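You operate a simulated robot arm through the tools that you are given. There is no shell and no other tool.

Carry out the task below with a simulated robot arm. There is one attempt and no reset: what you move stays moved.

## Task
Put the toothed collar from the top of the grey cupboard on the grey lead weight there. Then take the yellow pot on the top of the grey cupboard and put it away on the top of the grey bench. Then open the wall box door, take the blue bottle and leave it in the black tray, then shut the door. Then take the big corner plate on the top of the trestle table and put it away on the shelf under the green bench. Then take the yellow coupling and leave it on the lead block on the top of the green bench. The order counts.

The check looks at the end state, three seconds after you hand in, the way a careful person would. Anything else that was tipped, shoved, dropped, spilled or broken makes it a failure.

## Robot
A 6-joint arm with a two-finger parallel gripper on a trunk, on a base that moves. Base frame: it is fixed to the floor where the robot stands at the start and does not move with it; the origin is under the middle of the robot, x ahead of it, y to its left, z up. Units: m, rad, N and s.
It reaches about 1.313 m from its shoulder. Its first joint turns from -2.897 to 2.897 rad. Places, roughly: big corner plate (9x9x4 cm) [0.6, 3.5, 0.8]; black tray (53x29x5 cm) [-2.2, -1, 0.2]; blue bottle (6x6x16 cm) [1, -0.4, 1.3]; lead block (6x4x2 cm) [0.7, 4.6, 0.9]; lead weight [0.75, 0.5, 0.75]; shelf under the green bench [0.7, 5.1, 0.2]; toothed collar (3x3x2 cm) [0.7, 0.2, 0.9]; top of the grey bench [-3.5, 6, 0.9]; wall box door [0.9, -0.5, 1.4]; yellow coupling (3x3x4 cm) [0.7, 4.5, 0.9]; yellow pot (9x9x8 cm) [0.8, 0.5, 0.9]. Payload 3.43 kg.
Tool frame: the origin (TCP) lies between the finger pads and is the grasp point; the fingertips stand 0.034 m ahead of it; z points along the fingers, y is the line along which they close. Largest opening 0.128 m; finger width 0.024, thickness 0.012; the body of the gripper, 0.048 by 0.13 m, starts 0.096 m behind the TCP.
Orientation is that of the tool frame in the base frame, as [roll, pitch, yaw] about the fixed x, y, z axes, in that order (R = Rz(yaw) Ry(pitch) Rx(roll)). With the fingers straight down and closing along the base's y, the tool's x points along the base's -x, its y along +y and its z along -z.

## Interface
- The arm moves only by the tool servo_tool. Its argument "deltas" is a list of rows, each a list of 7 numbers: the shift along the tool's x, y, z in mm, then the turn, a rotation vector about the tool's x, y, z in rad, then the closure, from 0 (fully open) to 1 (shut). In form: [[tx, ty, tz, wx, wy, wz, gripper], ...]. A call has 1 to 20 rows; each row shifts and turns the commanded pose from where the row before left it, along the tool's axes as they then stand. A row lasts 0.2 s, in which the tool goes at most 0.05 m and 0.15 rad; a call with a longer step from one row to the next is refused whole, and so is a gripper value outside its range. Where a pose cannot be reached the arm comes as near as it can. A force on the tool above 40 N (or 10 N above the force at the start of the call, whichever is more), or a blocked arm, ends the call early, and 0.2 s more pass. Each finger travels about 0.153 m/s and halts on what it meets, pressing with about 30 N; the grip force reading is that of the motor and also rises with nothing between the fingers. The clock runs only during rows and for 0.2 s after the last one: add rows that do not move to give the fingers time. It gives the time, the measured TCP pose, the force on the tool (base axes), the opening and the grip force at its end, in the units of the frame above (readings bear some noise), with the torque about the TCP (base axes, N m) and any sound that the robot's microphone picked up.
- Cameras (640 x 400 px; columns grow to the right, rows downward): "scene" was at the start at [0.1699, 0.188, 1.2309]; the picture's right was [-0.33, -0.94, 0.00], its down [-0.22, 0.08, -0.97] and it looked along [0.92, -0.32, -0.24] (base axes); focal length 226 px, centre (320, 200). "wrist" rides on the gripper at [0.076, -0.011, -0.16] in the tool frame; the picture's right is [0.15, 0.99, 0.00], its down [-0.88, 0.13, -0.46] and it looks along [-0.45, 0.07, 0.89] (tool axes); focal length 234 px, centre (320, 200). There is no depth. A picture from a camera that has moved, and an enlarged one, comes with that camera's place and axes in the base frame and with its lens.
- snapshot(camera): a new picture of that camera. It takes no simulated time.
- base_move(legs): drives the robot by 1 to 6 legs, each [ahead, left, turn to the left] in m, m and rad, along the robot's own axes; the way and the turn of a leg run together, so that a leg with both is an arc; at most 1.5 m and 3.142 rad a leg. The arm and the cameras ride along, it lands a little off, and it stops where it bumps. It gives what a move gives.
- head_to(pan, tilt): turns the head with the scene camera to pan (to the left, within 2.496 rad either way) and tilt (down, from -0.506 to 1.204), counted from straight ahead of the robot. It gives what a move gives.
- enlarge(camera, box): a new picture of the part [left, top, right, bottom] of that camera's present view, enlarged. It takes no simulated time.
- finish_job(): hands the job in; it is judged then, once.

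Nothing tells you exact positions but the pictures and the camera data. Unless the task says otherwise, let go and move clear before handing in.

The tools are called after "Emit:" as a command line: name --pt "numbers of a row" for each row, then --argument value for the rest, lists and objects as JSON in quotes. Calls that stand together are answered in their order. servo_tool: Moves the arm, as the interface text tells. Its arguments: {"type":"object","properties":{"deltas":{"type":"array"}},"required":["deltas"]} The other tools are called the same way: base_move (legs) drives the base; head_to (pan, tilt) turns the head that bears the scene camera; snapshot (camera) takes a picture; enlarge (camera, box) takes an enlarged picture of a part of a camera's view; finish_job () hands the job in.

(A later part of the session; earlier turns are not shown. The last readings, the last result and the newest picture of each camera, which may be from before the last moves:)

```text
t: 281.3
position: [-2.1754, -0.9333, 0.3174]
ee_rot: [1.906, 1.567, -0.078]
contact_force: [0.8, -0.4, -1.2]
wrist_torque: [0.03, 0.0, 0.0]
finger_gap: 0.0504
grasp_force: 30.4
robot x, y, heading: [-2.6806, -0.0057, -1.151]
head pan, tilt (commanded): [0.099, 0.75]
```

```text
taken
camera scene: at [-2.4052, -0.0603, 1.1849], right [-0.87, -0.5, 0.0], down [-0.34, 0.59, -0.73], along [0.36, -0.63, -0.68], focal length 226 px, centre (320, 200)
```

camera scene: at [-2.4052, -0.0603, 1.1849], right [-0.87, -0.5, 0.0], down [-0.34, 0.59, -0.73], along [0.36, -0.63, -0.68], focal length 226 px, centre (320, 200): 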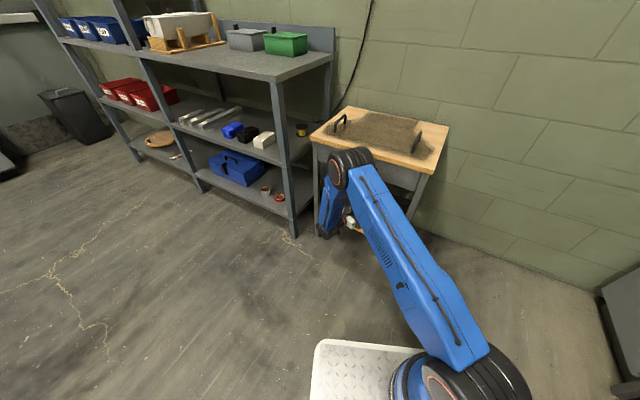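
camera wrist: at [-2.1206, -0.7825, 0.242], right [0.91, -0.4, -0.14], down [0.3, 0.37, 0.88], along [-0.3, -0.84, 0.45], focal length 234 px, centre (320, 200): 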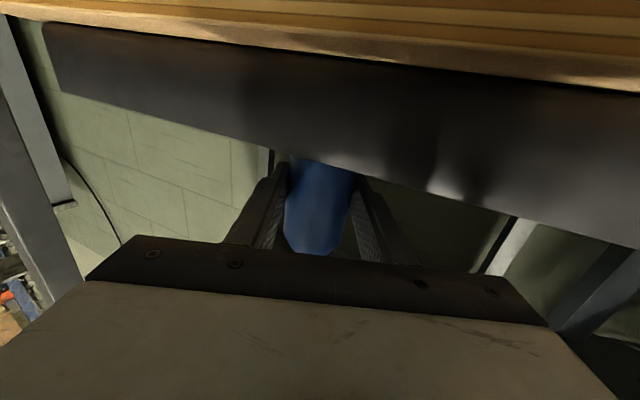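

The fingers still clear the rim. Continuing in 3 mm steps until the bottle touches the tray floor.

Emit:
servo_tool --pt "4 0 0 0 0 0 0.8" --pt "0 0 0 0 0 0 0.8"

Emit:
servo_tool --pt "4 0 0 0 0 0 0.8" --pt "0 0 0 0 0 0 0.8"

Emit:
servo_tool --pt "3 0 0 0 0 0 0.8" --pt "0 0 0 0 0 0 0.8"

Emit:
servo_tool --pt "3 0 0 0 0 0 0.8" --pt "0 0 0 0 0 0 0.8"

```text
t: 281.9
position: [-2.1773, -0.9336, 0.3131]
ee_rot: [1.918, 1.566, -0.068]
contact_force: [0.5, -0.1, -1.4]
wrist_torque: [0.0, -0.01, 0.04]
finger_gap: 0.0506
grasp_force: 29.7
robot x, y, heading: [-2.683, -0.0032, -1.15]
head pan, tilt (commanded): [0.099, 0.75]
```

```text
t: 282.5
position: [-2.1756, -0.9341, 0.3086]
ee_rot: [1.945, 1.566, -0.041]
contact_force: [1.2, -1.0, -1.3]
wrist_torque: [0.02, -0.03, 0.02]
finger_gap: 0.0505
grasp_force: 30.0
robot x, y, heading: [-2.6813, -0.0034, -1.148]
head pan, tilt (commanded): [0.099, 0.75]
```

```text
t: 283.1
position: [-2.1749, -0.933, 0.3062]
ee_rot: [1.943, 1.565, -0.043]
contact_force: [-0.3, 0.5, -1.8]
wrist_torque: [0.03, 0.04, 0.05]
finger_gap: 0.0508
grasp_force: 30.0
robot x, y, heading: [-2.6808, -0.0029, -1.15]
head pan, tilt (commanded): [0.099, 0.75]
```

```text
t: 283.7
position: [-2.1754, -0.934, 0.3027]
ee_rot: [1.939, 1.565, -0.044]
contact_force: [-0.2, 0.3, -1.7]
wrist_torque: [0.02, -0.01, -0.01]
finger_gap: 0.0507
grasp_force: 30.0
robot x, y, heading: [-2.6831, -0.0008, -1.146]
head pan, tilt (commanded): [0.099, 0.75]
```

Emit:
servo_tool --pt "3 0 0 0 0 0 0.8" --pt "0 0 0 0 0 0 0.8"

Emit:
servo_tool --pt "3 0 0 0 0 0 0.8" --pt "0 0 0 0 0 0 0.8"

Emit:
servo_tool --pt "2 0 0 0 0 0 0.8" --pt "0 0 0 0 0 0 0.8"

Emit:
snapshot --camera "wrist"

```text
t: 284.3
position: [-2.1754, -0.9349, 0.2997]
ee_rot: [1.924, 1.567, -0.06]
contact_force: [0.0, -0.6, -2.7]
wrist_torque: [0.04, -0.01, 0.03]
finger_gap: 0.0506
grasp_force: 30.5
robot x, y, heading: [-2.6855, -0.0031, -1.15]
head pan, tilt (commanded): [0.099, 0.75]
```

```text
t: 284.9
position: [-2.1754, -0.9337, 0.2973]
ee_rot: [1.916, 1.566, -0.069]
contact_force: [-0.3, -0.2, -2.3]
wrist_torque: [-0.02, -0.03, -0.01]
finger_gap: 0.0507
grasp_force: 29.5
robot x, y, heading: [-2.6798, -0.0056, -1.144]
head pan, tilt (commanded): [0.099, 0.75]
```

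```text
t: 285.5
position: [-2.176, -0.9344, 0.2954]
ee_rot: [1.922, 1.564, -0.065]
contact_force: [1.1, 0.0, -1.7]
wrist_torque: [0.03, -0.02, 0.02]
finger_gap: 0.0505
grasp_force: 30.4
robot x, y, heading: [-2.6821, -0.0054, -1.149]
head pan, tilt (commanded): [0.099, 0.75]
```

```text
taken
camera wrist: at [-2.1209, -0.783, 0.2199], right [0.91, -0.4, -0.14], down [0.3, 0.36, 0.88], along [-0.3, -0.84, 0.45], focal length 234 px, centre (320, 200)
```

wrist: 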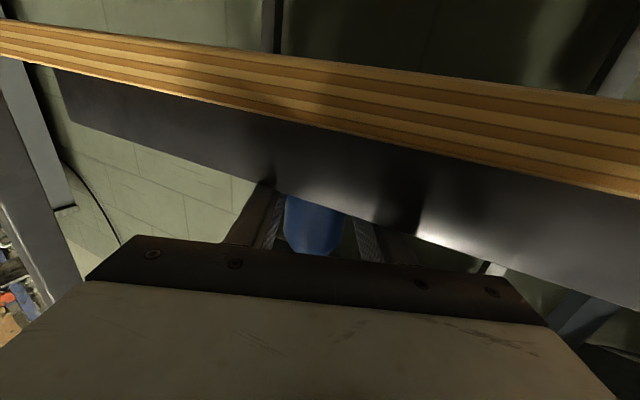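

Emit:
servo_tool --pt "2 0 0 0 0 0 0.8" --pt "0 0 0 0 0 0 0.8"

Emit:
servo_tool --pt "2 0 0 0 0 0 0.8" --pt "0 0 0 0 0 0 0.8"

Emit:
enlarge --camera "wrist" --box '[220, 140, 460, 280]'

```text
t: 286.1
position: [-2.1754, -0.9337, 0.2925]
ee_rot: [1.908, 1.566, -0.077]
contact_force: [1.0, -0.5, -1.4]
wrist_torque: [0.03, 0.03, 0.03]
finger_gap: 0.0504
grasp_force: 30.4
robot x, y, heading: [-2.6785, -0.0041, -1.144]
head pan, tilt (commanded): [0.099, 0.75]
```

```text
t: 286.7
position: [-2.1744, -0.9341, 0.2933]
ee_rot: [1.61, 1.563, -0.376]
contact_force: [-0.9, -1.5, 15.0]
wrist_torque: [-0.27, 0.35, 0.01]
finger_gap: 0.0508
grasp_force: 30.1
robot x, y, heading: [-2.6819, -0.0068, -1.148]
head pan, tilt (commanded): [0.099, 0.75]
```

```text
2.67 times, centred on (340, 210) of wrist
camera zoom: at [-2.1207, -0.7829, 0.2171], right [0.91, -0.4, -0.14], down [0.3, 0.37, 0.88], along [-0.3, -0.84, 0.45], focal length 624 px, centre (267, 173)
```

zoom: 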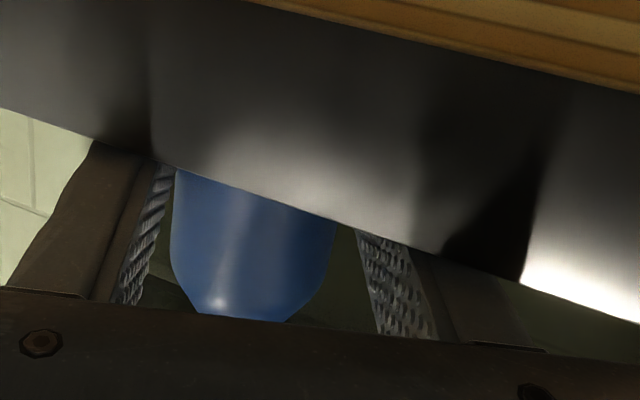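

Contact is ahead of the TCP, under the bottle: it stands on the tray floor. Opening the fingers gently.

Emit:
servo_tool --pt "0 0 0 0 0 0 0.6" --pt "0 0 0 0 0 0 0.57" --pt "0 0 0 0 0 0 0.54" --pt "0 0 0 0 0 0 0.5" --pt "0 0 0 0 0 0 0.45" --pt "0 0 0 0 0 0 0.4" --pt "0 0 0 0 0 0 0.4"

Emit:
enlarge --camera "wrist" --box '[220, 140, 460, 280]'

```text
t: 288.3
position: [-2.1758, -0.9345, 0.2918]
ee_rot: [1.919, 1.566, -0.067]
contact_force: [0.4, -0.3, -0.2]
wrist_torque: [0.03, 0.01, -0.03]
finger_gap: 0.0769
grasp_force: 0.0
robot x, y, heading: [-2.682, -0.0089, -1.151]
head pan, tilt (commanded): [0.099, 0.75]
```

```text
2.67 times, centred on (340, 210) of wrist
camera zoom: at [-2.1209, -0.7826, 0.2159], right [0.91, -0.4, -0.14], down [0.3, 0.37, 0.88], along [-0.3, -0.84, 0.45], focal length 624 px, centre (267, 173)
```

zoom: 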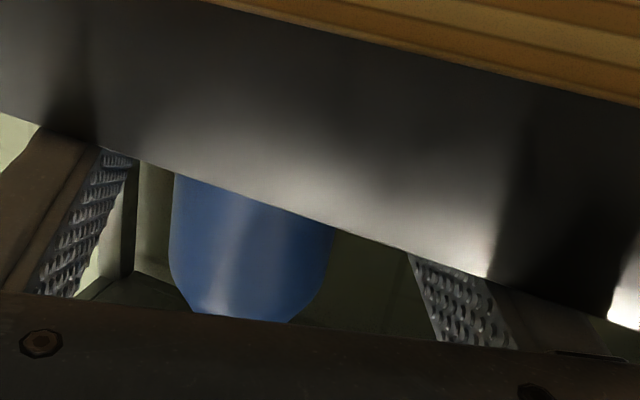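

The bottle stands free in the tray. I'll lift the fingers slightly above the rim and back the whole robot out along the same line.

Emit:
servo_tool --pt "-4 0 0 0 0 0 0.4" --pt "-4 0 0 0 0 0 0.4" --pt "0 0 0 0 0 0 0.4"

Emit:
base_move --legs '[[-0.1334, 0.1489, 0]]'

Emit:
snapshot --camera "wrist"

Emit:
snapshot --camera "scene"

```text
t: 289.1
position: [-2.176, -0.933, 0.2987]
ee_rot: [1.955, 1.566, -0.03]
contact_force: [-0.8, -0.7, 0.3]
wrist_torque: [-0.01, 0.01, -0.02]
finger_gap: 0.0766
grasp_force: 0.1
robot x, y, heading: [-2.6819, -0.0017, -1.147]
head pan, tilt (commanded): [0.099, 0.75]
```

```text
t: 290.7
position: [-2.0926, -0.7482, 0.3002]
ee_rot: [1.916, 1.566, -0.066]
contact_force: [-1.1, -0.2, 1.0]
wrist_torque: [0.0, -0.02, 0.01]
finger_gap: 0.0769
grasp_force: 0.1
robot x, y, heading: [-2.6005, 0.1767, -1.149]
head pan, tilt (commanded): [0.099, 0.75]
```

```text
taken
camera wrist: at [-2.0387, -0.5981, 0.224], right [0.91, -0.4, -0.14], down [0.3, 0.37, 0.88], along [-0.3, -0.84, 0.45], focal length 234 px, centre (320, 200)
```

wrist: 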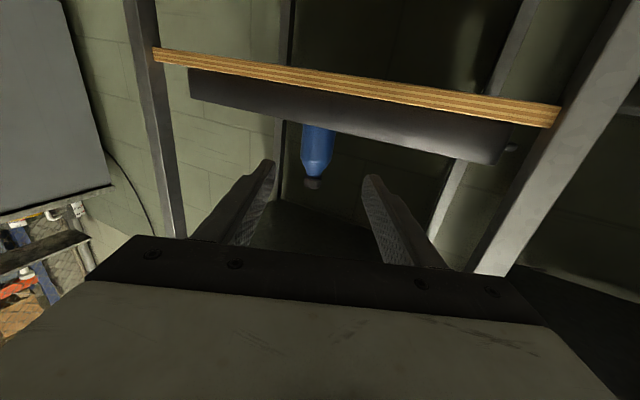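

```text
taken
camera scene: at [-2.3239, 0.1239, 1.1849], right [-0.87, -0.5, 0.0], down [-0.34, 0.59, -0.73], along [0.37, -0.63, -0.68], focal length 226 px, centre (320, 200)
```

scene: 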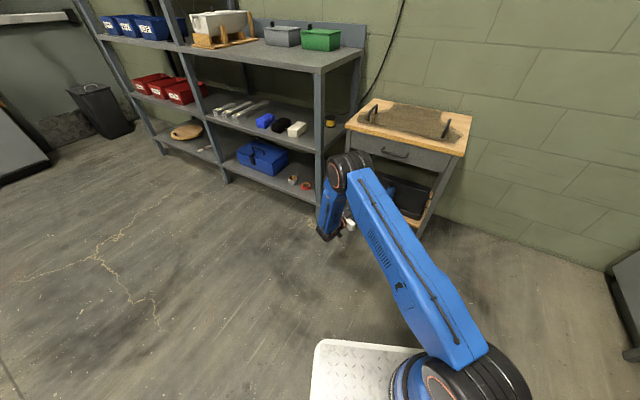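

The blue bottle stands upright in the black tray. Now I'll return to shut the wall box door: back away, raise the arm and re-straighten it.

Emit:
base_move --legs '[[-0.35, 0, 0]]'

Emit:
servo_tool --pt "-45 0 0 0 0 0 0.6" --pt "-45 0 0 0 0 0 1" --pt "-45 0 0 0 0 0 1" --pt "-45 0 0 0 0 0 1" --pt "-45 0 0 0 0 0 1" --pt "-45 0 0 0 0 0 1" --pt "-45 0 0 0 0 0 1" --pt "-45 0 0 0 0 0 1" --pt "-45 0 0 0 0 0 1" --pt "-45 0 0 0 0 0 1" --pt "-45 0 0 0 0 0 1" --pt "-45 0 0 0 0 0 1" --pt "-45 0 0 0 0 0 1" --pt "-45 0 0 0 0 0 1" --pt "-45 0 0 0 0 0 1" --pt "-45 0 0 0 0 0 1" --pt "-45 0 0 0 0 0 1" --pt "-45 0 0 0 0 0 1" --pt "-45 0 0 0 0 0 1" --pt "-45 0 0 0 0 0 1"

Emit:
head_to --pan 0.1 --tilt 0.4

Emit:
snapshot --camera "scene"

```text
t: 292.9
position: [-2.2374, -0.4321, 0.3005]
ee_rot: [1.912, 1.567, -0.074]
contact_force: [0.8, -0.5, 0.3]
wrist_torque: [0.03, 0.03, 0.02]
finger_gap: 0.0766
grasp_force: 0.0
robot x, y, heading: [-2.7411, 0.4966, -1.15]
head pan, tilt (commanded): [0.099, 0.75]
```

```text
t: 297.1
position: [-2.2422, -0.4321, 1.1998]
ee_rot: [2.156, 1.565, 0.17]
contact_force: [-1.0, 0.5, 0.0]
wrist_torque: [-0.06, -0.02, -0.04]
finger_gap: 0.0001
grasp_force: 29.8
robot x, y, heading: [-2.7444, 0.4967, -1.15]
head pan, tilt (commanded): [0.099, 0.75]
```

```text
t: 298.0
position: [-2.2422, -0.4324, 1.1989]
ee_rot: [1.918, 1.565, -0.067]
contact_force: [0.0, -0.8, -0.8]
wrist_torque: [-0.02, -0.02, -0.02]
finger_gap: 0.0
grasp_force: 30.3
robot x, y, heading: [-2.7443, 0.495, -1.149]
head pan, tilt (commanded): [0.099, 0.4]
```

```text
taken
camera scene: at [-2.4622, 0.4328, 1.216], right [-0.87, -0.5, 0.0], down [-0.19, 0.34, -0.92], along [0.46, -0.8, -0.39], focal length 226 px, centre (320, 200)
```

scene: 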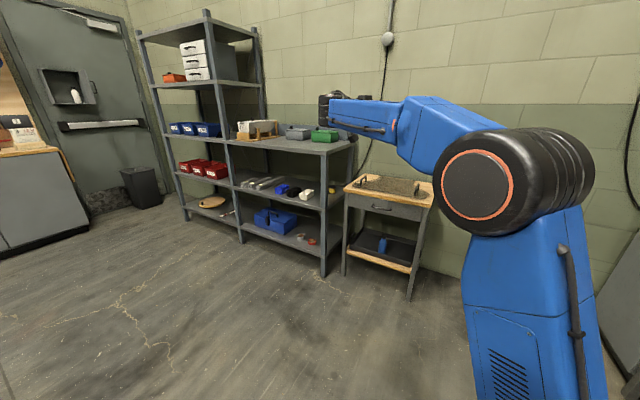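

Emit:
servo_tool --pt "0 -28 -25 0 0 0 1" --pt "0 -28 -25 0 0 0 1" --pt "0 -28 -25 0 0 0 1" --pt "0 -28 -25 0 0 0 1" --pt "0 -28 -25 0 0 0 1" --pt "0 -28 -25 0 0 0 1" --pt "0 -28 -25 0 0 0 1" --pt "0 -28 -25 0 0 0 1" --pt "0 0 0 -0.12 0 0 1" --pt "0 0 0 -0.12 0 0 1" --pt "0 0 0 -0.12 0 0 1" --pt "0 0 0 -0.12 0 0 1" --pt "0 0 0 -0.12 0 0 1" --pt "0 0 0 -0.12 0 0 1" --pt "0 0 0 -0.12 0 0 1" --pt "0 0 0 0 0 0 1"

Emit:
snapshot --camera "scene"

```text
t: 301.4
position: [-2.3671, -0.1584, 1.1985]
ee_rot: [1.005, 1.564, -0.14]
contact_force: [0.1, 0.0, 0.1]
wrist_torque: [0.01, 0.02, 0.0]
finger_gap: 0.0
grasp_force: 29.9
robot x, y, heading: [-2.7444, 0.4953, -1.152]
head pan, tilt (commanded): [0.099, 0.4]
```

```text
taken
camera scene: at [-2.4623, 0.4328, 1.2161], right [-0.87, -0.5, 0.0], down [-0.19, 0.34, -0.92], along [0.46, -0.8, -0.39], focal length 226 px, centre (320, 200)
```

scene: 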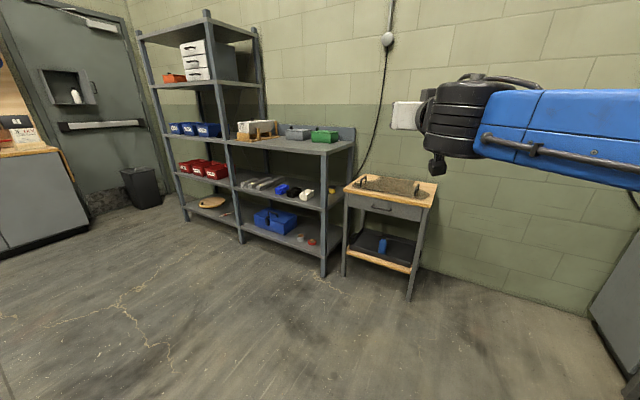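

Arm is back in its normal posture. Driving back to the wall box, stopping short so that I can bring the gripper to the right side of the open door.

Emit:
base_move --legs '[[0, 0, 1.152], [1.5, 0, 0], [0.4, 0, 0], [0, -0.9, 0], [0.5, 0, 0]]'

Emit:
head_to --pan -0.3 --tilt 0.0

Emit:
snapshot --camera "scene"

Emit:
snapshot --camera "wrist"

```text
t: 320.6
position: [0.398, -0.3126, 1.1991]
ee_rot: [1.059, 1.564, 1.065]
contact_force: [-0.3, 0.6, 0.5]
wrist_torque: [0.0, 0.02, 0.0]
finger_gap: 0.0
grasp_force: 29.7
robot x, y, heading: [-0.3524, -0.3945, 0.003]
head pan, tilt (commanded): [0.099, 0.4]
```

```text
t: 321.5
position: [0.398, -0.313, 1.1981]
ee_rot: [1.042, 1.567, 1.053]
contact_force: [0.7, -0.2, -0.4]
wrist_torque: [0.03, -0.01, -0.05]
finger_gap: 0.0
grasp_force: 29.6
robot x, y, heading: [-0.3528, -0.3908, 0.009]
head pan, tilt (commanded): [-0.3, 0.0]
```

```text
taken
camera scene: at [-0.1861, -0.1976, 1.253], right [-0.29, -0.96, 0.0], down [0.0, 0.0, -1.0], along [0.96, -0.29, 0.0], focal length 226 px, centre (320, 200)
```

scene: 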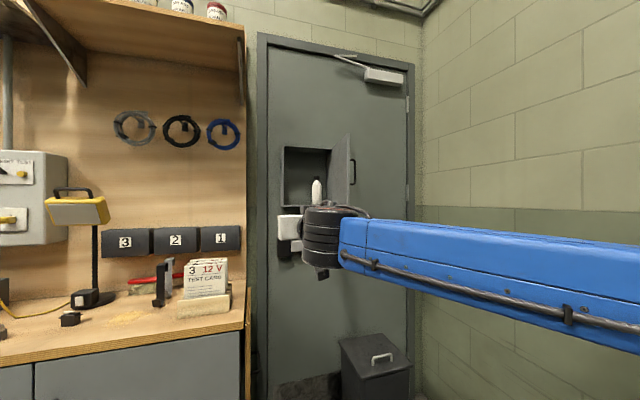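

```text
taken
camera wrist: at [0.2401, -0.3243, 1.1226], right [-0.01, 0.99, -0.14], down [-0.46, 0.12, 0.88], along [0.89, 0.07, 0.45], focal length 234 px, centre (320, 200)
```

wrist: 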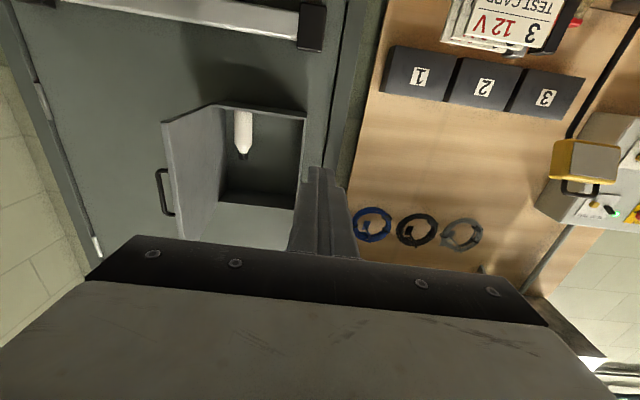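

Emit:
servo_tool --pt "-17 -20 0 0 0 0 1" --pt "-17 -35 0 0 0 0 1" --pt "-17 -38 0 0 0 0 1" --pt "0 -40 0 0 0 0 1" --pt "0 -40 0 0 0 0 1" --pt "0 -40 0 0 0 0 1" --pt "0 -40 0 0 0 0 1" --pt "0 -40 0 0 0 0 1" --pt "0 -40 0 0 0 0 1" --pt "0 -35 0 0 0 0 1" --pt "0 0 0 0 0 0 1"

Emit:
snapshot --camera "scene"

Emit:
snapshot --camera "wrist"

```text
t: 323.9
position: [0.401, -0.6814, 1.2486]
ee_rot: [0.952, 1.566, 0.96]
contact_force: [-0.1, -0.2, 0.7]
wrist_torque: [0.0, -0.01, 0.03]
finger_gap: 0.0
grasp_force: 29.5
robot x, y, heading: [-0.3525, -0.3923, 0.006]
head pan, tilt (commanded): [-0.3, 0.0]
```

```text
taken
camera scene: at [-0.1861, -0.1977, 1.2531], right [-0.29, -0.96, 0.0], down [0.0, 0.0, -1.0], along [0.96, -0.29, 0.0], focal length 226 px, centre (320, 200)
```

scene: 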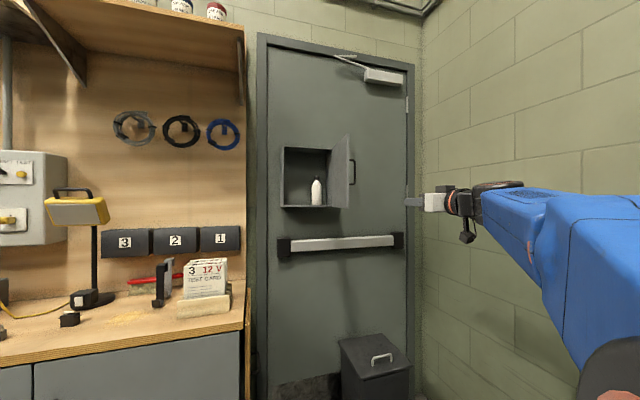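

```text
taken
camera wrist: at [0.2427, -0.6927, 1.1719], right [-0.01, 0.99, -0.14], down [-0.46, 0.12, 0.88], along [0.89, 0.07, 0.45], focal length 234 px, centre (320, 200)
```

wrist: 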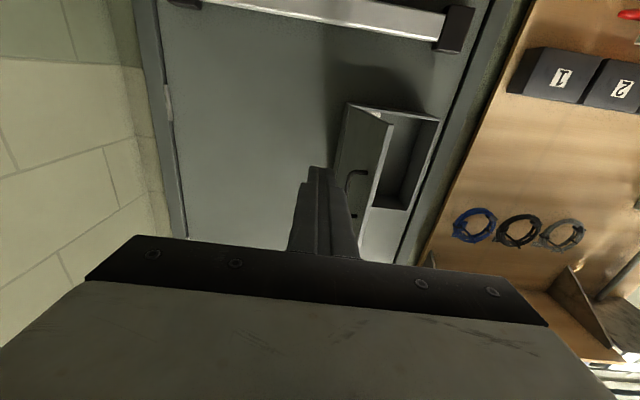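

Emit:
base_move --legs '[[0.28, 0, -0.006]]'

Emit:
snapshot --camera "scene"

Emit:
snapshot --camera "wrist"

```text
t: 325.9
position: [0.6795, -0.6833, 1.248]
ee_rot: [1.05, 1.565, 1.053]
contact_force: [0.0, -0.1, -0.3]
wrist_torque: [0.03, -0.01, 0.01]
finger_gap: 0.0
grasp_force: 30.0
robot x, y, heading: [-0.0717, -0.3888, -0.004]
head pan, tilt (commanded): [-0.3, 0.0]
```

```text
taken
camera scene: at [0.0944, -0.1975, 1.2531], right [-0.29, -0.96, 0.0], down [0.0, 0.0, -1.0], along [0.96, -0.29, 0.0], focal length 226 px, centre (320, 200)
```

scene: 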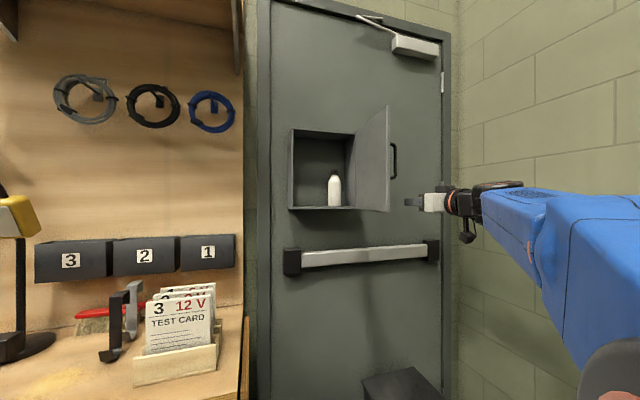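

```text
taken
camera wrist: at [0.5209, -0.6943, 1.1718], right [0.0, 0.99, -0.14], down [-0.46, 0.12, 0.88], along [0.89, 0.07, 0.45], focal length 234 px, centre (320, 200)
```

wrist: 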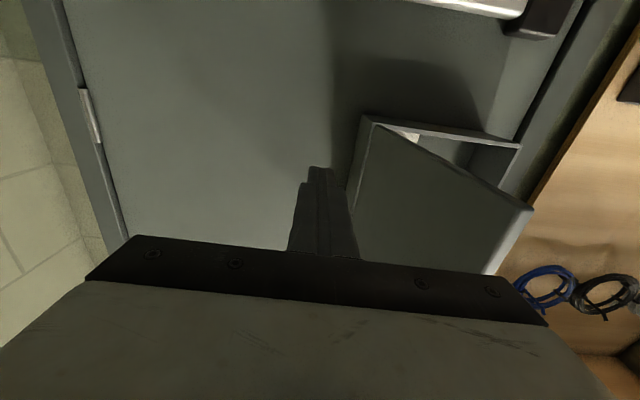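

Now I'll sweep left to push the door's outer face, following its arc so that it swings shut gently.

Emit:
servo_tool --pt "0 25 0 0 0 0 1" --pt "0 25 0 0 0 0 1" --pt "0 15 0 0 0 0 1" --pt "0 6 -1 0 0 0 1" --pt "0 6 -1 0 0 0 1" --pt "0 6 -1 0 0 0 1" --pt "0 6 -1 0 0 0 1" --pt "0 7 1.5 0 0 0 1" --pt "0 7 2 0 0 0 1" --pt "0 7 2.2 0 0 0 1" --pt "0 7 2.4 0 0 0 1" --pt "0 7 2.6 0 0 0 1" --pt "0 7 2.8 0 0 0 1" --pt "0 7 3 0 0 0 1" --pt "0 7 3 0 0 0 1"

Emit:
snapshot --camera "scene"

Emit:
snapshot --camera "wrist"

```text
t: 329.1
position: [0.6958, -0.5378, 1.2503]
ee_rot: [1.053, 1.565, 1.057]
contact_force: [-0.2, -0.8, 1.4]
wrist_torque: [0.02, -0.01, 0.03]
finger_gap: 0.0
grasp_force: 30.1
robot x, y, heading: [-0.0719, -0.3934, -0.0]
head pan, tilt (commanded): [-0.3, 0.0]
```

```text
taken
camera scene: at [0.0944, -0.1975, 1.2531], right [-0.29, -0.96, 0.0], down [0.0, 0.0, -1.0], along [0.96, -0.29, 0.0], focal length 226 px, centre (320, 200)
```

scene: 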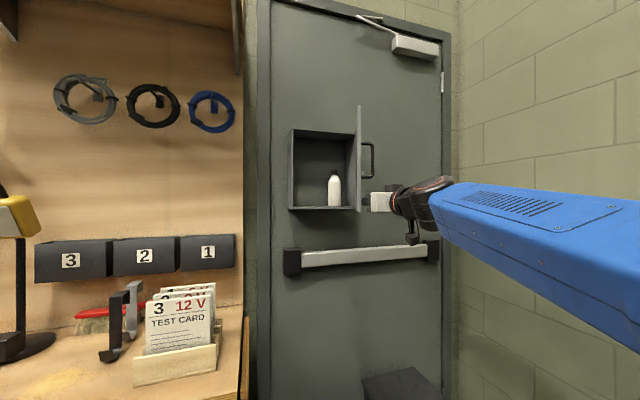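

```text
taken
camera wrist: at [0.5357, -0.5491, 1.173], right [0.0, 0.99, -0.14], down [-0.46, 0.12, 0.88], along [0.89, 0.07, 0.45], focal length 234 px, centre (320, 200)
```

wrist: 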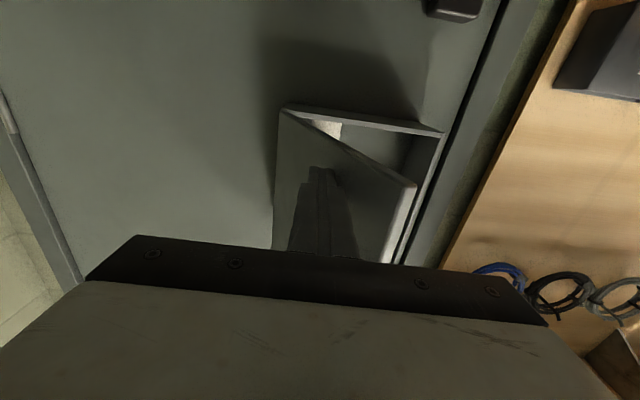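

The door is swinging closed smoothly. Continuing along the arc.

Emit:
servo_tool --pt "0 7.6 3.4 0 0 0 1" --pt "0 7.6 3.6 0 0 0 1" --pt "0 7.4 3.8 0 0 0 1" --pt "0 7.3 4.0 0 0 0 1" --pt "0 7.2 4.2 0 0 0 1" --pt "0 7.1 4.4 0 0 0 1" --pt "0 7.0 4.6 0 0 0 1" --pt "0 6.9 4.7 0 0 0 1" --pt "0 6.8 4.9 0 0 0 1" --pt "0 5.0 5.5 0 0 0 1" --pt "0 4.8 5.6 0 0 0 1" --pt "0 4.6 5.8 0 0 0 1" --pt "0 4.5 5.9 0 0 0 1" --pt "0 4.3 6.0 0 0 0 1" --pt "0 4.2 6.1 0 0 0 1" --pt "0 4.1 6.2 0 0 0 1"

Emit:
snapshot --camera "scene"

Emit:
snapshot --camera "wrist"

```text
t: 332.5
position: [0.7725, -0.4404, 1.2489]
ee_rot: [1.086, 1.566, 1.092]
contact_force: [-0.5, -0.2, 0.0]
wrist_torque: [0.02, 0.01, -0.01]
finger_gap: 0.0
grasp_force: 29.4
robot x, y, heading: [-0.0755, -0.3882, -0.001]
head pan, tilt (commanded): [-0.3, 0.0]
```

```text
taken
camera scene: at [0.0944, -0.1975, 1.2531], right [-0.29, -0.96, 0.0], down [0.0, 0.0, -1.0], along [0.96, -0.29, 0.0], focal length 226 px, centre (320, 200)
```

scene: 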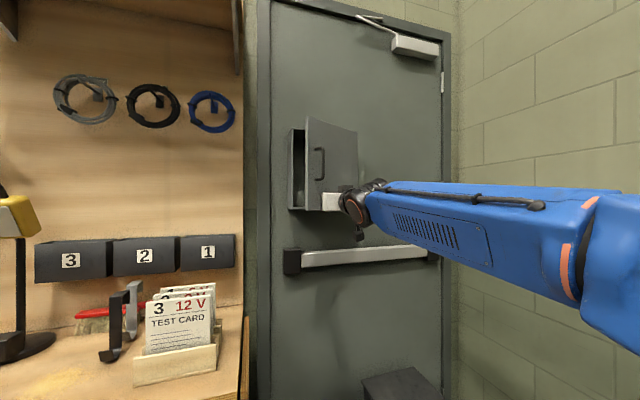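

```text
taken
camera wrist: at [0.614, -0.4525, 1.1732], right [0.0, 0.99, -0.14], down [-0.46, 0.12, 0.88], along [0.89, 0.07, 0.45], focal length 234 px, centre (320, 200)
```

wrist: 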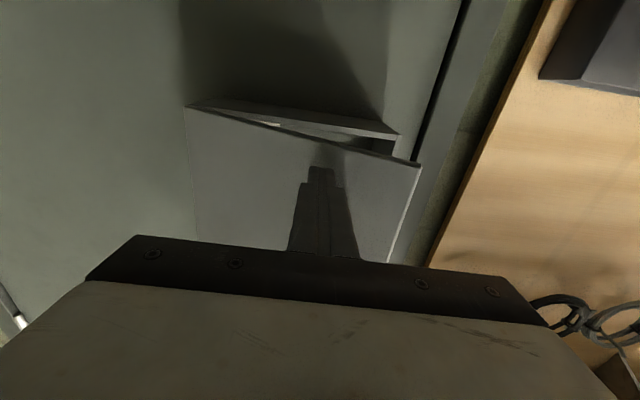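

Emit:
servo_tool --pt "0 3.5 6.6 0 0 0 1" --pt "0 3.3 6.7 0 0 0 1" --pt "0 3.0 6.8 0 0 0 1" --pt "0 2.8 6.9 0 0 0 1" --pt "0 2.6 7 0 0 0 1" --pt "0 2.4 7 0 0 0 1" --pt "0 2.2 7 0 0 0 1" --pt "0 1.6 6.9 0 0 0 1" --pt "0 1.4 6.9 0 0 0 1" --pt "0 1.2 6.9 0 0 0 1" --pt "0 1.0 6.9 0 0 0 1" --pt "0 0.8 6.0 0 0 0 1" --pt "0 0.4 5 0 0 0 1" --pt "0 0.2 4 0 0 0 1" --pt "0 0.2 4 0 0 0 1" --pt "0 0 0 0 0 0 1"

Emit:
snapshot --camera "scene"

Emit:
snapshot --camera "wrist"

```text
t: 335.5
position: [0.8616, -0.4141, 1.2486]
ee_rot: [1.163, 1.566, 1.166]
contact_force: [-15.5, -1.2, -3.4]
wrist_torque: [-0.03, 0.2, -0.12]
finger_gap: 0.0
grasp_force: 30.3
robot x, y, heading: [-0.0721, -0.39, -0.001]
head pan, tilt (commanded): [-0.3, 0.0]
stopped in row 15: the force on the tool passed its limit at 51 N (the readings are from after the stop); the commanded pose is now the measured one
```

```text
taken
camera scene: at [0.0933, -0.1976, 1.2532], right [-0.29, -0.96, 0.0], down [0.0, 0.0, -1.0], along [0.96, -0.29, 0.0], focal length 226 px, centre (320, 200)
```

scene: 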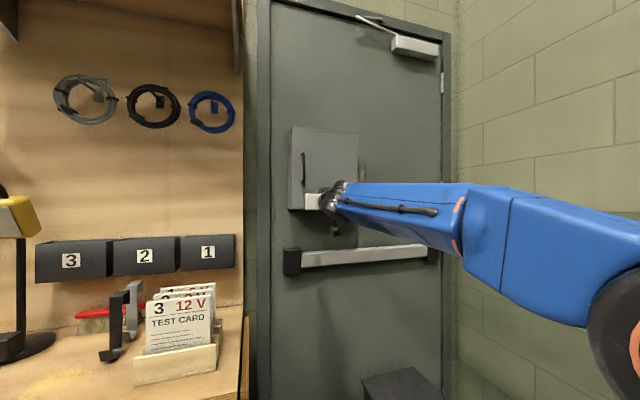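

```text
taken
camera wrist: at [0.7025, -0.4257, 1.1731], right [0.0, 0.99, -0.14], down [-0.46, 0.12, 0.88], along [0.89, 0.07, 0.45], focal length 234 px, centre (320, 200)
```

wrist: 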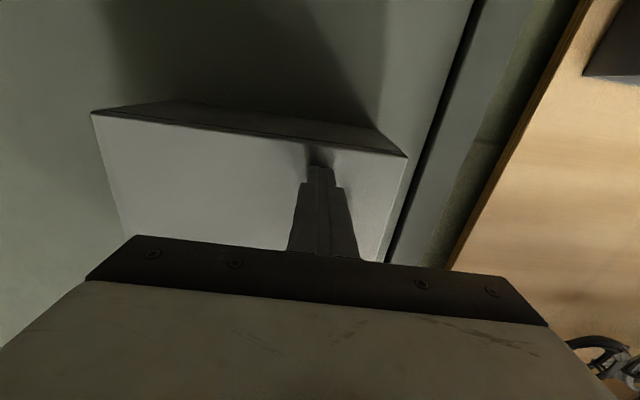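

Emit:
enlarge --camera "scene" --box '[275, 110, 375, 225]'

Emit:
enlarge --camera "wrist" --box '[80, 80, 430, 270]'

```text
3.48 times, centred on (325, 168) of scene
camera zoom: at [0.0933, -0.1976, 1.2532], right [-0.29, -0.96, 0.0], down [0.0, 0.0, -1.0], along [0.96, -0.29, 0.0], focal length 785 px, centre (303, 313)
```

zoom: 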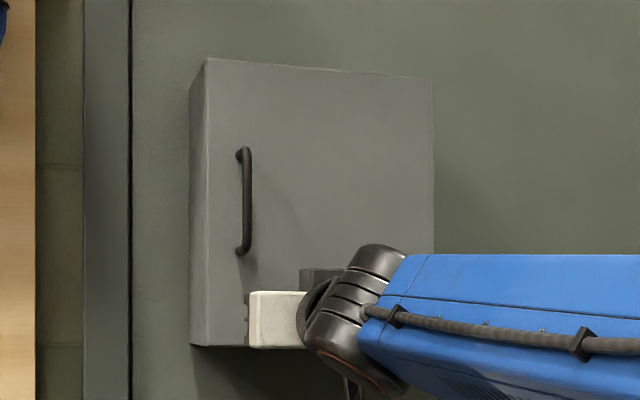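

```text
1.83 times, centred on (255, 175) of wrist
camera zoom: at [0.7025, -0.4257, 1.1731], right [0.0, 0.99, -0.14], down [-0.46, 0.12, 0.88], along [0.89, 0.07, 0.45], focal length 428 px, centre (439, 246)
```

zoom: 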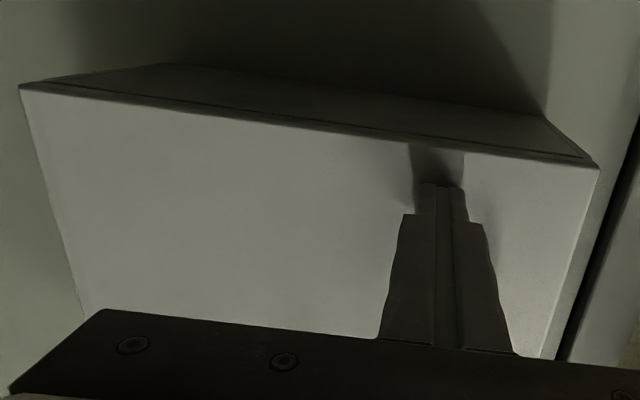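

The door is flush and shut. Backing straight away and checking that it stays shut.

Emit:
servo_tool --pt "0 0 -5 0 0 0 1" --pt "0 0 -20 0 0 0 1" --pt "0 0 -35 0 0 0 1" --pt "0 0 -40 0 0 0 1" --pt "0 0 -40 0 0 0 1" --pt "0 0 -40 0 0 0 1" --pt "0 0 -40 0 0 0 1" --pt "0 0 0 0 0 0 1"

Emit:
enlarge --camera "scene" --box '[255, 100, 395, 240]'

Emit:
snapshot --camera "wrist"

```text
t: 337.3
position: [0.6432, -0.4141, 1.2487]
ee_rot: [1.522, 1.567, 1.526]
contact_force: [1.2, 0.2, 0.7]
wrist_torque: [-0.02, 0.0, 0.02]
finger_gap: 0.0
grasp_force: 30.3
robot x, y, heading: [-0.0764, -0.3871, 0.002]
head pan, tilt (commanded): [-0.3, 0.0]
```

```text
2.86 times, centred on (325, 170) of scene
camera zoom: at [0.0941, -0.1975, 1.2531], right [-0.29, -0.96, 0.0], down [0.0, 0.0, -1.0], along [0.96, -0.29, 0.0], focal length 645 px, centre (306, 286)
```

zoom: 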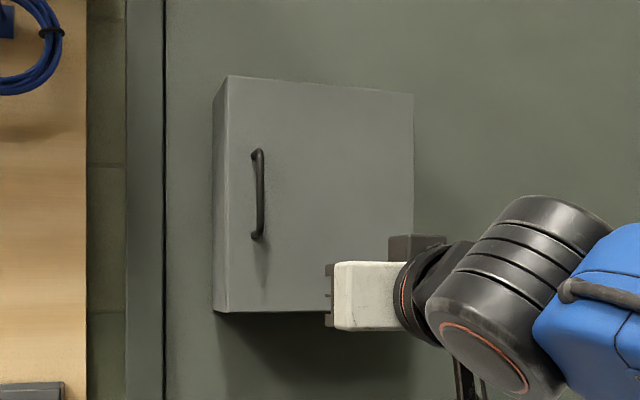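

```text
taken
camera wrist: at [0.4844, -0.4267, 1.1713], right [0.0, 0.99, -0.14], down [-0.46, 0.12, 0.88], along [0.89, 0.07, 0.45], focal length 234 px, centre (320, 200)
```

wrist: 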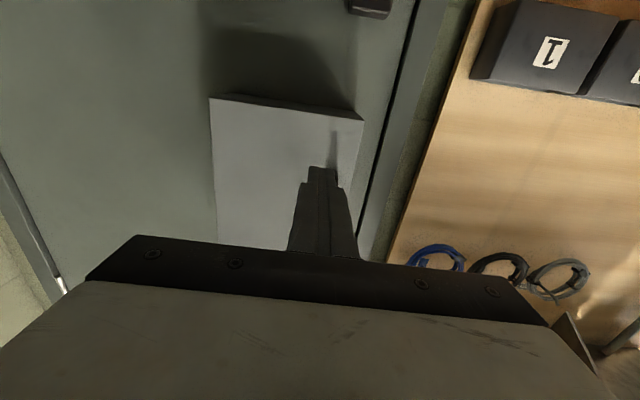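

The door stays shut. Next is the big corner plate on the trestle table: I'll back up and sidestep left along the wall.

Emit:
base_move --legs '[[-0.35, 0, 0], [0, 1.5, 0], [0, 1.5, 0], [0, 0.7, 0]]'

Emit:
head_to --pan 0.2 --tilt 0.4

Emit:
snapshot --camera "scene"

Emit:
head_to --pan 0.9 --tilt 0.4

Emit:
snapshot --camera "scene"

```text
t: 357.2
position: [0.29, 3.3041, 1.2485]
ee_rot: [1.397, 1.566, 1.405]
contact_force: [-0.7, 0.6, -0.1]
wrist_torque: [0.02, -0.01, -0.01]
finger_gap: 0.0
grasp_force: 30.7
robot x, y, heading: [-0.426, 3.3291, 0.007]
head pan, tilt (commanded): [-0.3, 0.0]
```

```text
t: 358.1
position: [0.2896, 3.3069, 1.248]
ee_rot: [1.408, 1.566, 1.415]
contact_force: [-0.7, -0.2, 0.0]
wrist_torque: [0.01, -0.03, -0.02]
finger_gap: 0.0001
grasp_force: 30.2
robot x, y, heading: [-0.4281, 3.326, 0.006]
head pan, tilt (commanded): [0.201, 0.4]
```

```text
taken
camera scene: at [-0.2556, 3.5662, 1.2162], right [0.2, -0.98, 0.0], down [-0.38, -0.08, -0.92], along [0.9, 0.19, -0.39], focal length 226 px, centre (320, 200)
```

scene: 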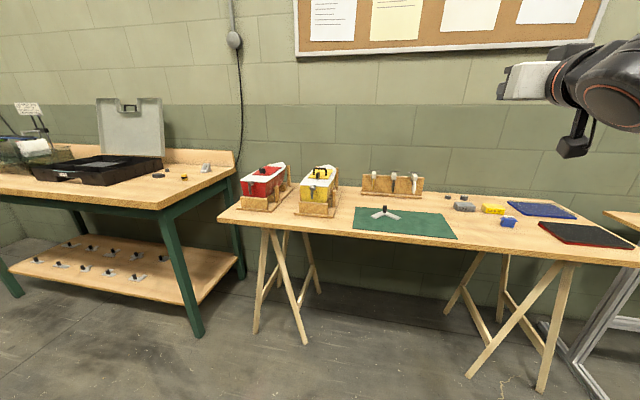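

```text
t: 359.2
position: [0.2907, 3.3053, 1.2498]
ee_rot: [1.408, 1.565, 1.414]
contact_force: [-0.3, 0.2, -0.5]
wrist_torque: [-0.02, -0.02, -0.04]
finger_gap: 0.0
grasp_force: 30.1
robot x, y, heading: [-0.4284, 3.3291, 0.002]
head pan, tilt (commanded): [0.901, 0.4]
```

```text
taken
camera scene: at [-0.289, 3.6202, 1.2161], right [0.79, -0.62, 0.0], down [-0.24, -0.31, -0.92], along [0.57, 0.72, -0.39], focal length 226 px, centre (320, 200)
```

scene: 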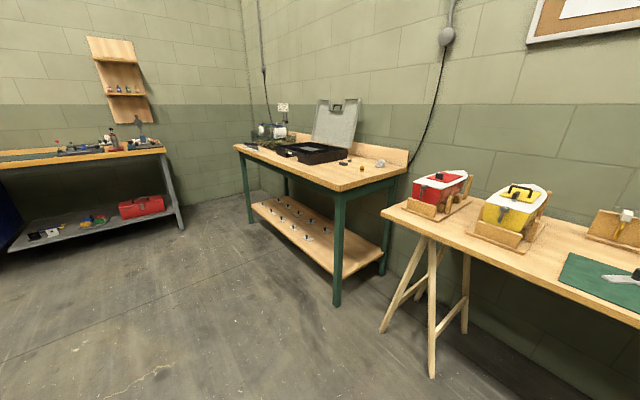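

Emit:
enlarge --camera "scene" --box '[240, 140, 420, 300]'

Emit:
head_to --pan 0.2 --tilt 0.4

Emit:
enlarge --camera "scene" --box '[340, 190, 480, 260]'

Emit:
enlarge --camera "scene" --box '[370, 200, 420, 230]'

Emit:
enlarge --camera "scene" --box '[0, 130, 250, 310]'

```text
2.50 times, centred on (330, 220) of scene
camera zoom: at [-0.289, 3.6202, 1.2161], right [0.79, -0.62, 0.0], down [-0.24, -0.31, -0.92], along [0.57, 0.72, -0.39], focal length 564 px, centre (295, 150)
```

zoom: 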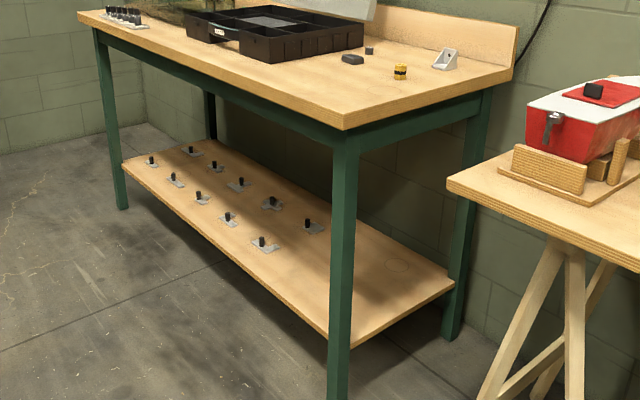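

```text
t: 360.3
position: [0.2898, 3.304, 1.2477]
ee_rot: [1.408, 1.566, 1.415]
contact_force: [0.1, -0.4, -0.1]
wrist_torque: [0.04, -0.03, 0.0]
finger_gap: 0.0001
grasp_force: 30.2
robot x, y, heading: [-0.4282, 3.328, 0.003]
head pan, tilt (commanded): [0.201, 0.4]
```

```text
4.57 times, centred on (410, 225) of scene
camera zoom: at [-0.2556, 3.5663, 1.2161], right [0.2, -0.98, 0.0], down [-0.38, -0.08, -0.92], along [0.9, 0.19, -0.39], focal length 1032 px, centre (-91, 86)
```

zoom: 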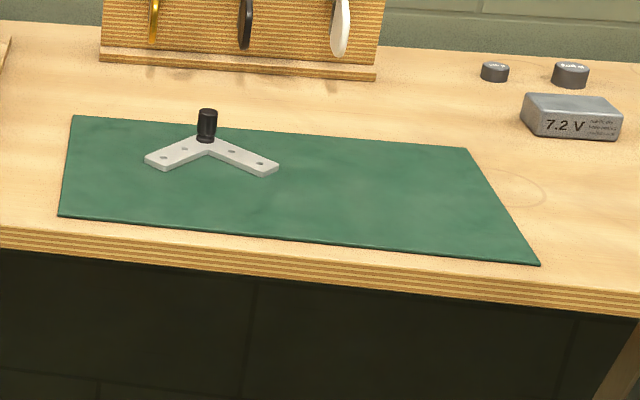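

```text
12.80 times, centred on (395, 215) of scene
camera zoom: at [-0.2556, 3.5663, 1.2161], right [0.2, -0.98, 0.0], down [-0.38, -0.08, -0.92], along [0.9, 0.19, -0.39], focal length 2890 px, centre (-640, 8)
```

zoom: 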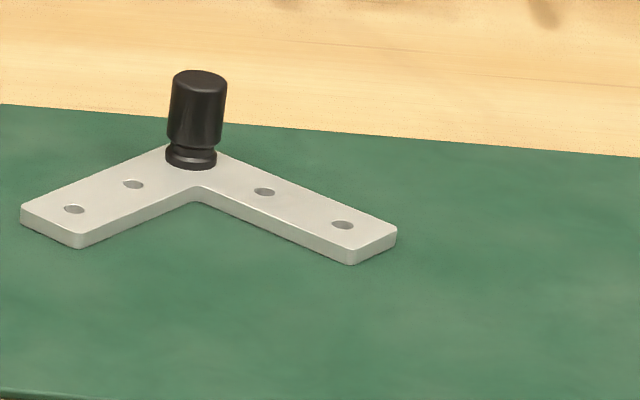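

```text
2.22 times, centred on (125, 220) of scene
camera zoom: at [-0.2556, 3.5663, 1.2161], right [0.2, -0.98, 0.0], down [-0.38, -0.08, -0.92], along [0.9, 0.19, -0.39], focal length 502 px, centre (753, 156)
```

zoom: 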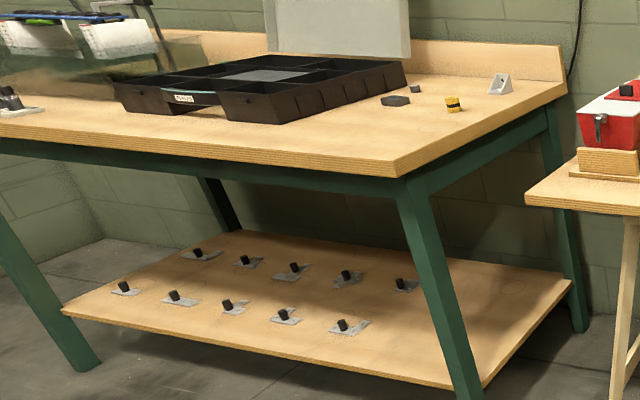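

The L-shaped corner plate with its black knob lies on the green mat; the shelf under the green bench holds ten smaller ones with free space at its near end. I'll pitch the gripper down to about 30° from vertical and move closer.

Emit:
servo_tool --pt "0 0 0 0 0.1496 0 0.8" --pt "0 0 0 0 0.1496 0 0.6" --pt "0 0 0 0 0.1496 0 0.5" --pt "0 0 0 0 0.1496 0 0.5" --pt "0 0 0 0 0.1496 0 0.5" --pt "0 0 0 0 0.1496 0 0.5" --pt "0 0 0 0 0.1496 0 0.5" --pt "0 0 0 0 0 0 0.5"

Emit:
base_move --legs '[[0.2, 0.15, 0]]'

Emit:
snapshot --camera "wrist"

Emit:
snapshot --camera "scene"

```text
t: 362.1
position: [0.289, 3.304, 1.2466]
ee_rot: [3.137, 0.526, -3.136]
contact_force: [0.2, -0.5, -0.6]
wrist_torque: [0.01, -0.03, 0.0]
finger_gap: 0.0641
grasp_force: 0.1
robot x, y, heading: [-0.4281, 3.3273, 0.006]
head pan, tilt (commanded): [0.201, 0.4]
```

```text
t: 363.9
position: [0.4888, 3.4596, 1.2477]
ee_rot: [3.136, 0.527, -3.135]
contact_force: [-0.2, 0.3, -0.4]
wrist_torque: [-0.02, -0.02, 0.03]
finger_gap: 0.0641
grasp_force: 0.1
robot x, y, heading: [-0.2279, 3.4826, 0.008]
head pan, tilt (commanded): [0.201, 0.4]
```

```text
taken
camera wrist: at [0.344, 3.4459, 1.3474], right [-0.14, 0.99, -0.07], down [0.53, 0.13, 0.84], along [0.84, 0.08, -0.54], focal length 234 px, centre (320, 200)
```

wrist: 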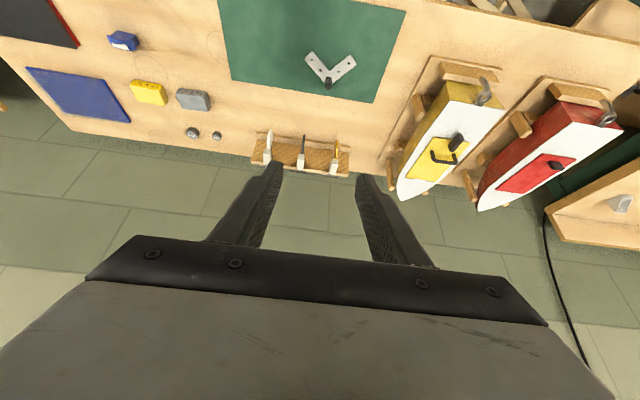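

```text
taken
camera scene: at [-0.0573, 3.7188, 1.2161], right [0.21, -0.98, 0.0], down [-0.38, -0.08, -0.92], along [0.9, 0.19, -0.39], focal length 226 px, centre (320, 200)
```

scene: 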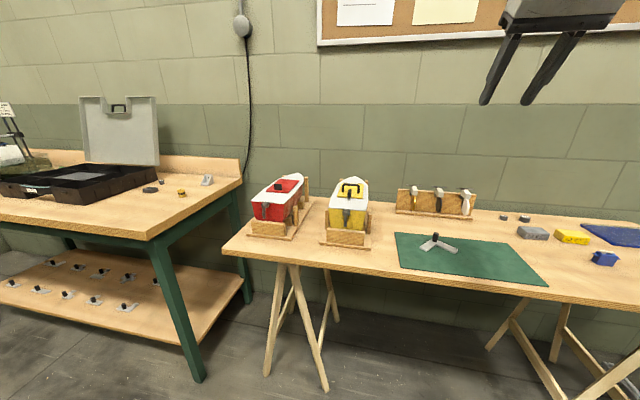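

Emit:
enlarge --camera "wrist" --box '[290, 30, 370, 100]'

Emit:
enlarge --camera "scene" --box '[400, 220, 480, 270]'

```text
5.71 times, centred on (330, 65) of wrist
camera zoom: at [0.344, 3.4459, 1.3474], right [-0.14, 0.99, -0.07], down [0.53, 0.13, 0.84], along [0.84, 0.08, -0.54], focal length 1338 px, centre (263, 971)
```

zoom: 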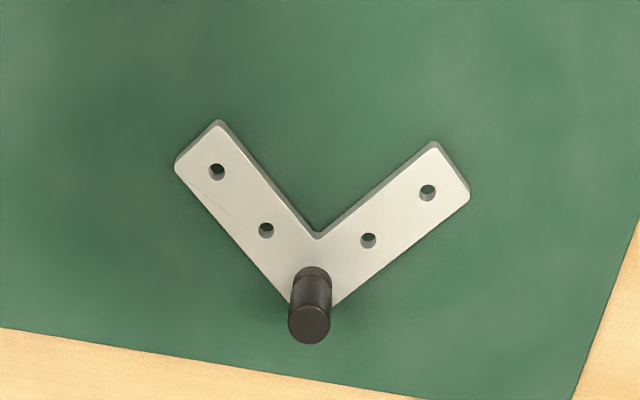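

```text
8.00 times, centred on (440, 245) of scene
camera zoom: at [-0.0573, 3.7188, 1.2161], right [0.21, -0.98, 0.0], down [-0.38, -0.08, -0.92], along [0.9, 0.19, -0.39], focal length 1806 px, centre (-640, -160)
```

zoom: 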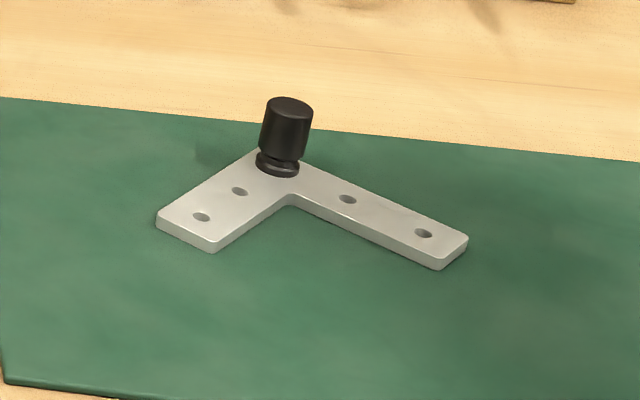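

The knob's axis is at about [0.673, 3.470], plate top z≈0.778. Moving to 6 cm above the grasp pose.

Emit:
servo_tool --pt "3.75 1.04 40.8 0 0 0 0.5" --pt "3.75 1.04 40.8 0 0 0 0.5" --pt "3.75 1.04 40.8 0 0 0 0.5" --pt "3.75 1.04 40.8 0 0 0 0.5" --pt "3.75 1.04 40.8 0 0 0 0.5" --pt "3.75 1.04 40.8 0 0 0 0.5" --pt "3.75 1.04 40.8 0 0 0 0.5" --pt "3.75 1.04 40.8 0 0 0 0.5" --pt "3.75 1.04 40.8 0 0 0 0.5" --pt "3.75 1.04 40.8 0 0 0 0.5" --pt "0 0 0 0 0 0 0.5"

Emit:
snapshot --camera "wrist"

Emit:
snapshot --camera "scene"

```text
t: 366.3
position: [0.6601, 3.4729, 0.8734]
ee_rot: [3.136, 0.526, -3.135]
contact_force: [-0.6, -0.5, -0.3]
wrist_torque: [0.02, -0.04, 0.0]
finger_gap: 0.0639
grasp_force: 0.0
robot x, y, heading: [-0.2277, 3.479, 0.008]
head pan, tilt (commanded): [0.201, 0.4]
```

```text
taken
camera wrist: at [0.5157, 3.4594, 0.9744], right [-0.14, 0.99, -0.07], down [0.53, 0.13, 0.84], along [0.84, 0.08, -0.54], focal length 234 px, centre (320, 200)
```

wrist: 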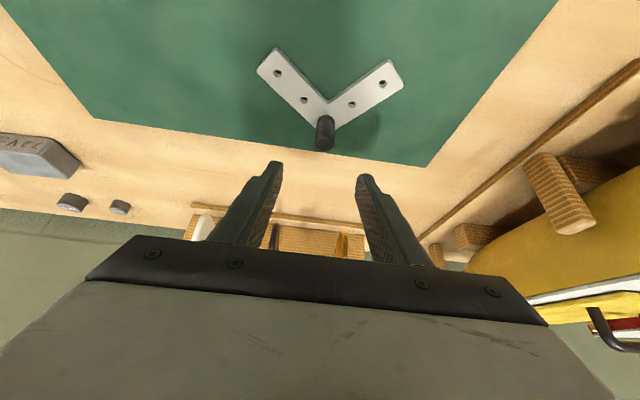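

```text
taken
camera scene: at [-0.0573, 3.7188, 1.2161], right [0.21, -0.98, 0.0], down [-0.38, -0.08, -0.92], along [0.9, 0.19, -0.39], focal length 226 px, centre (320, 200)
```

scene: 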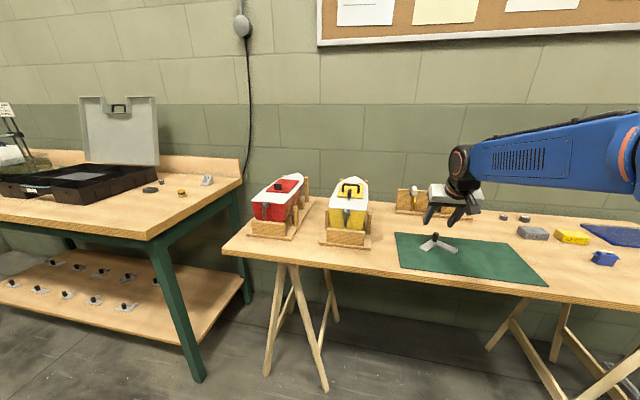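

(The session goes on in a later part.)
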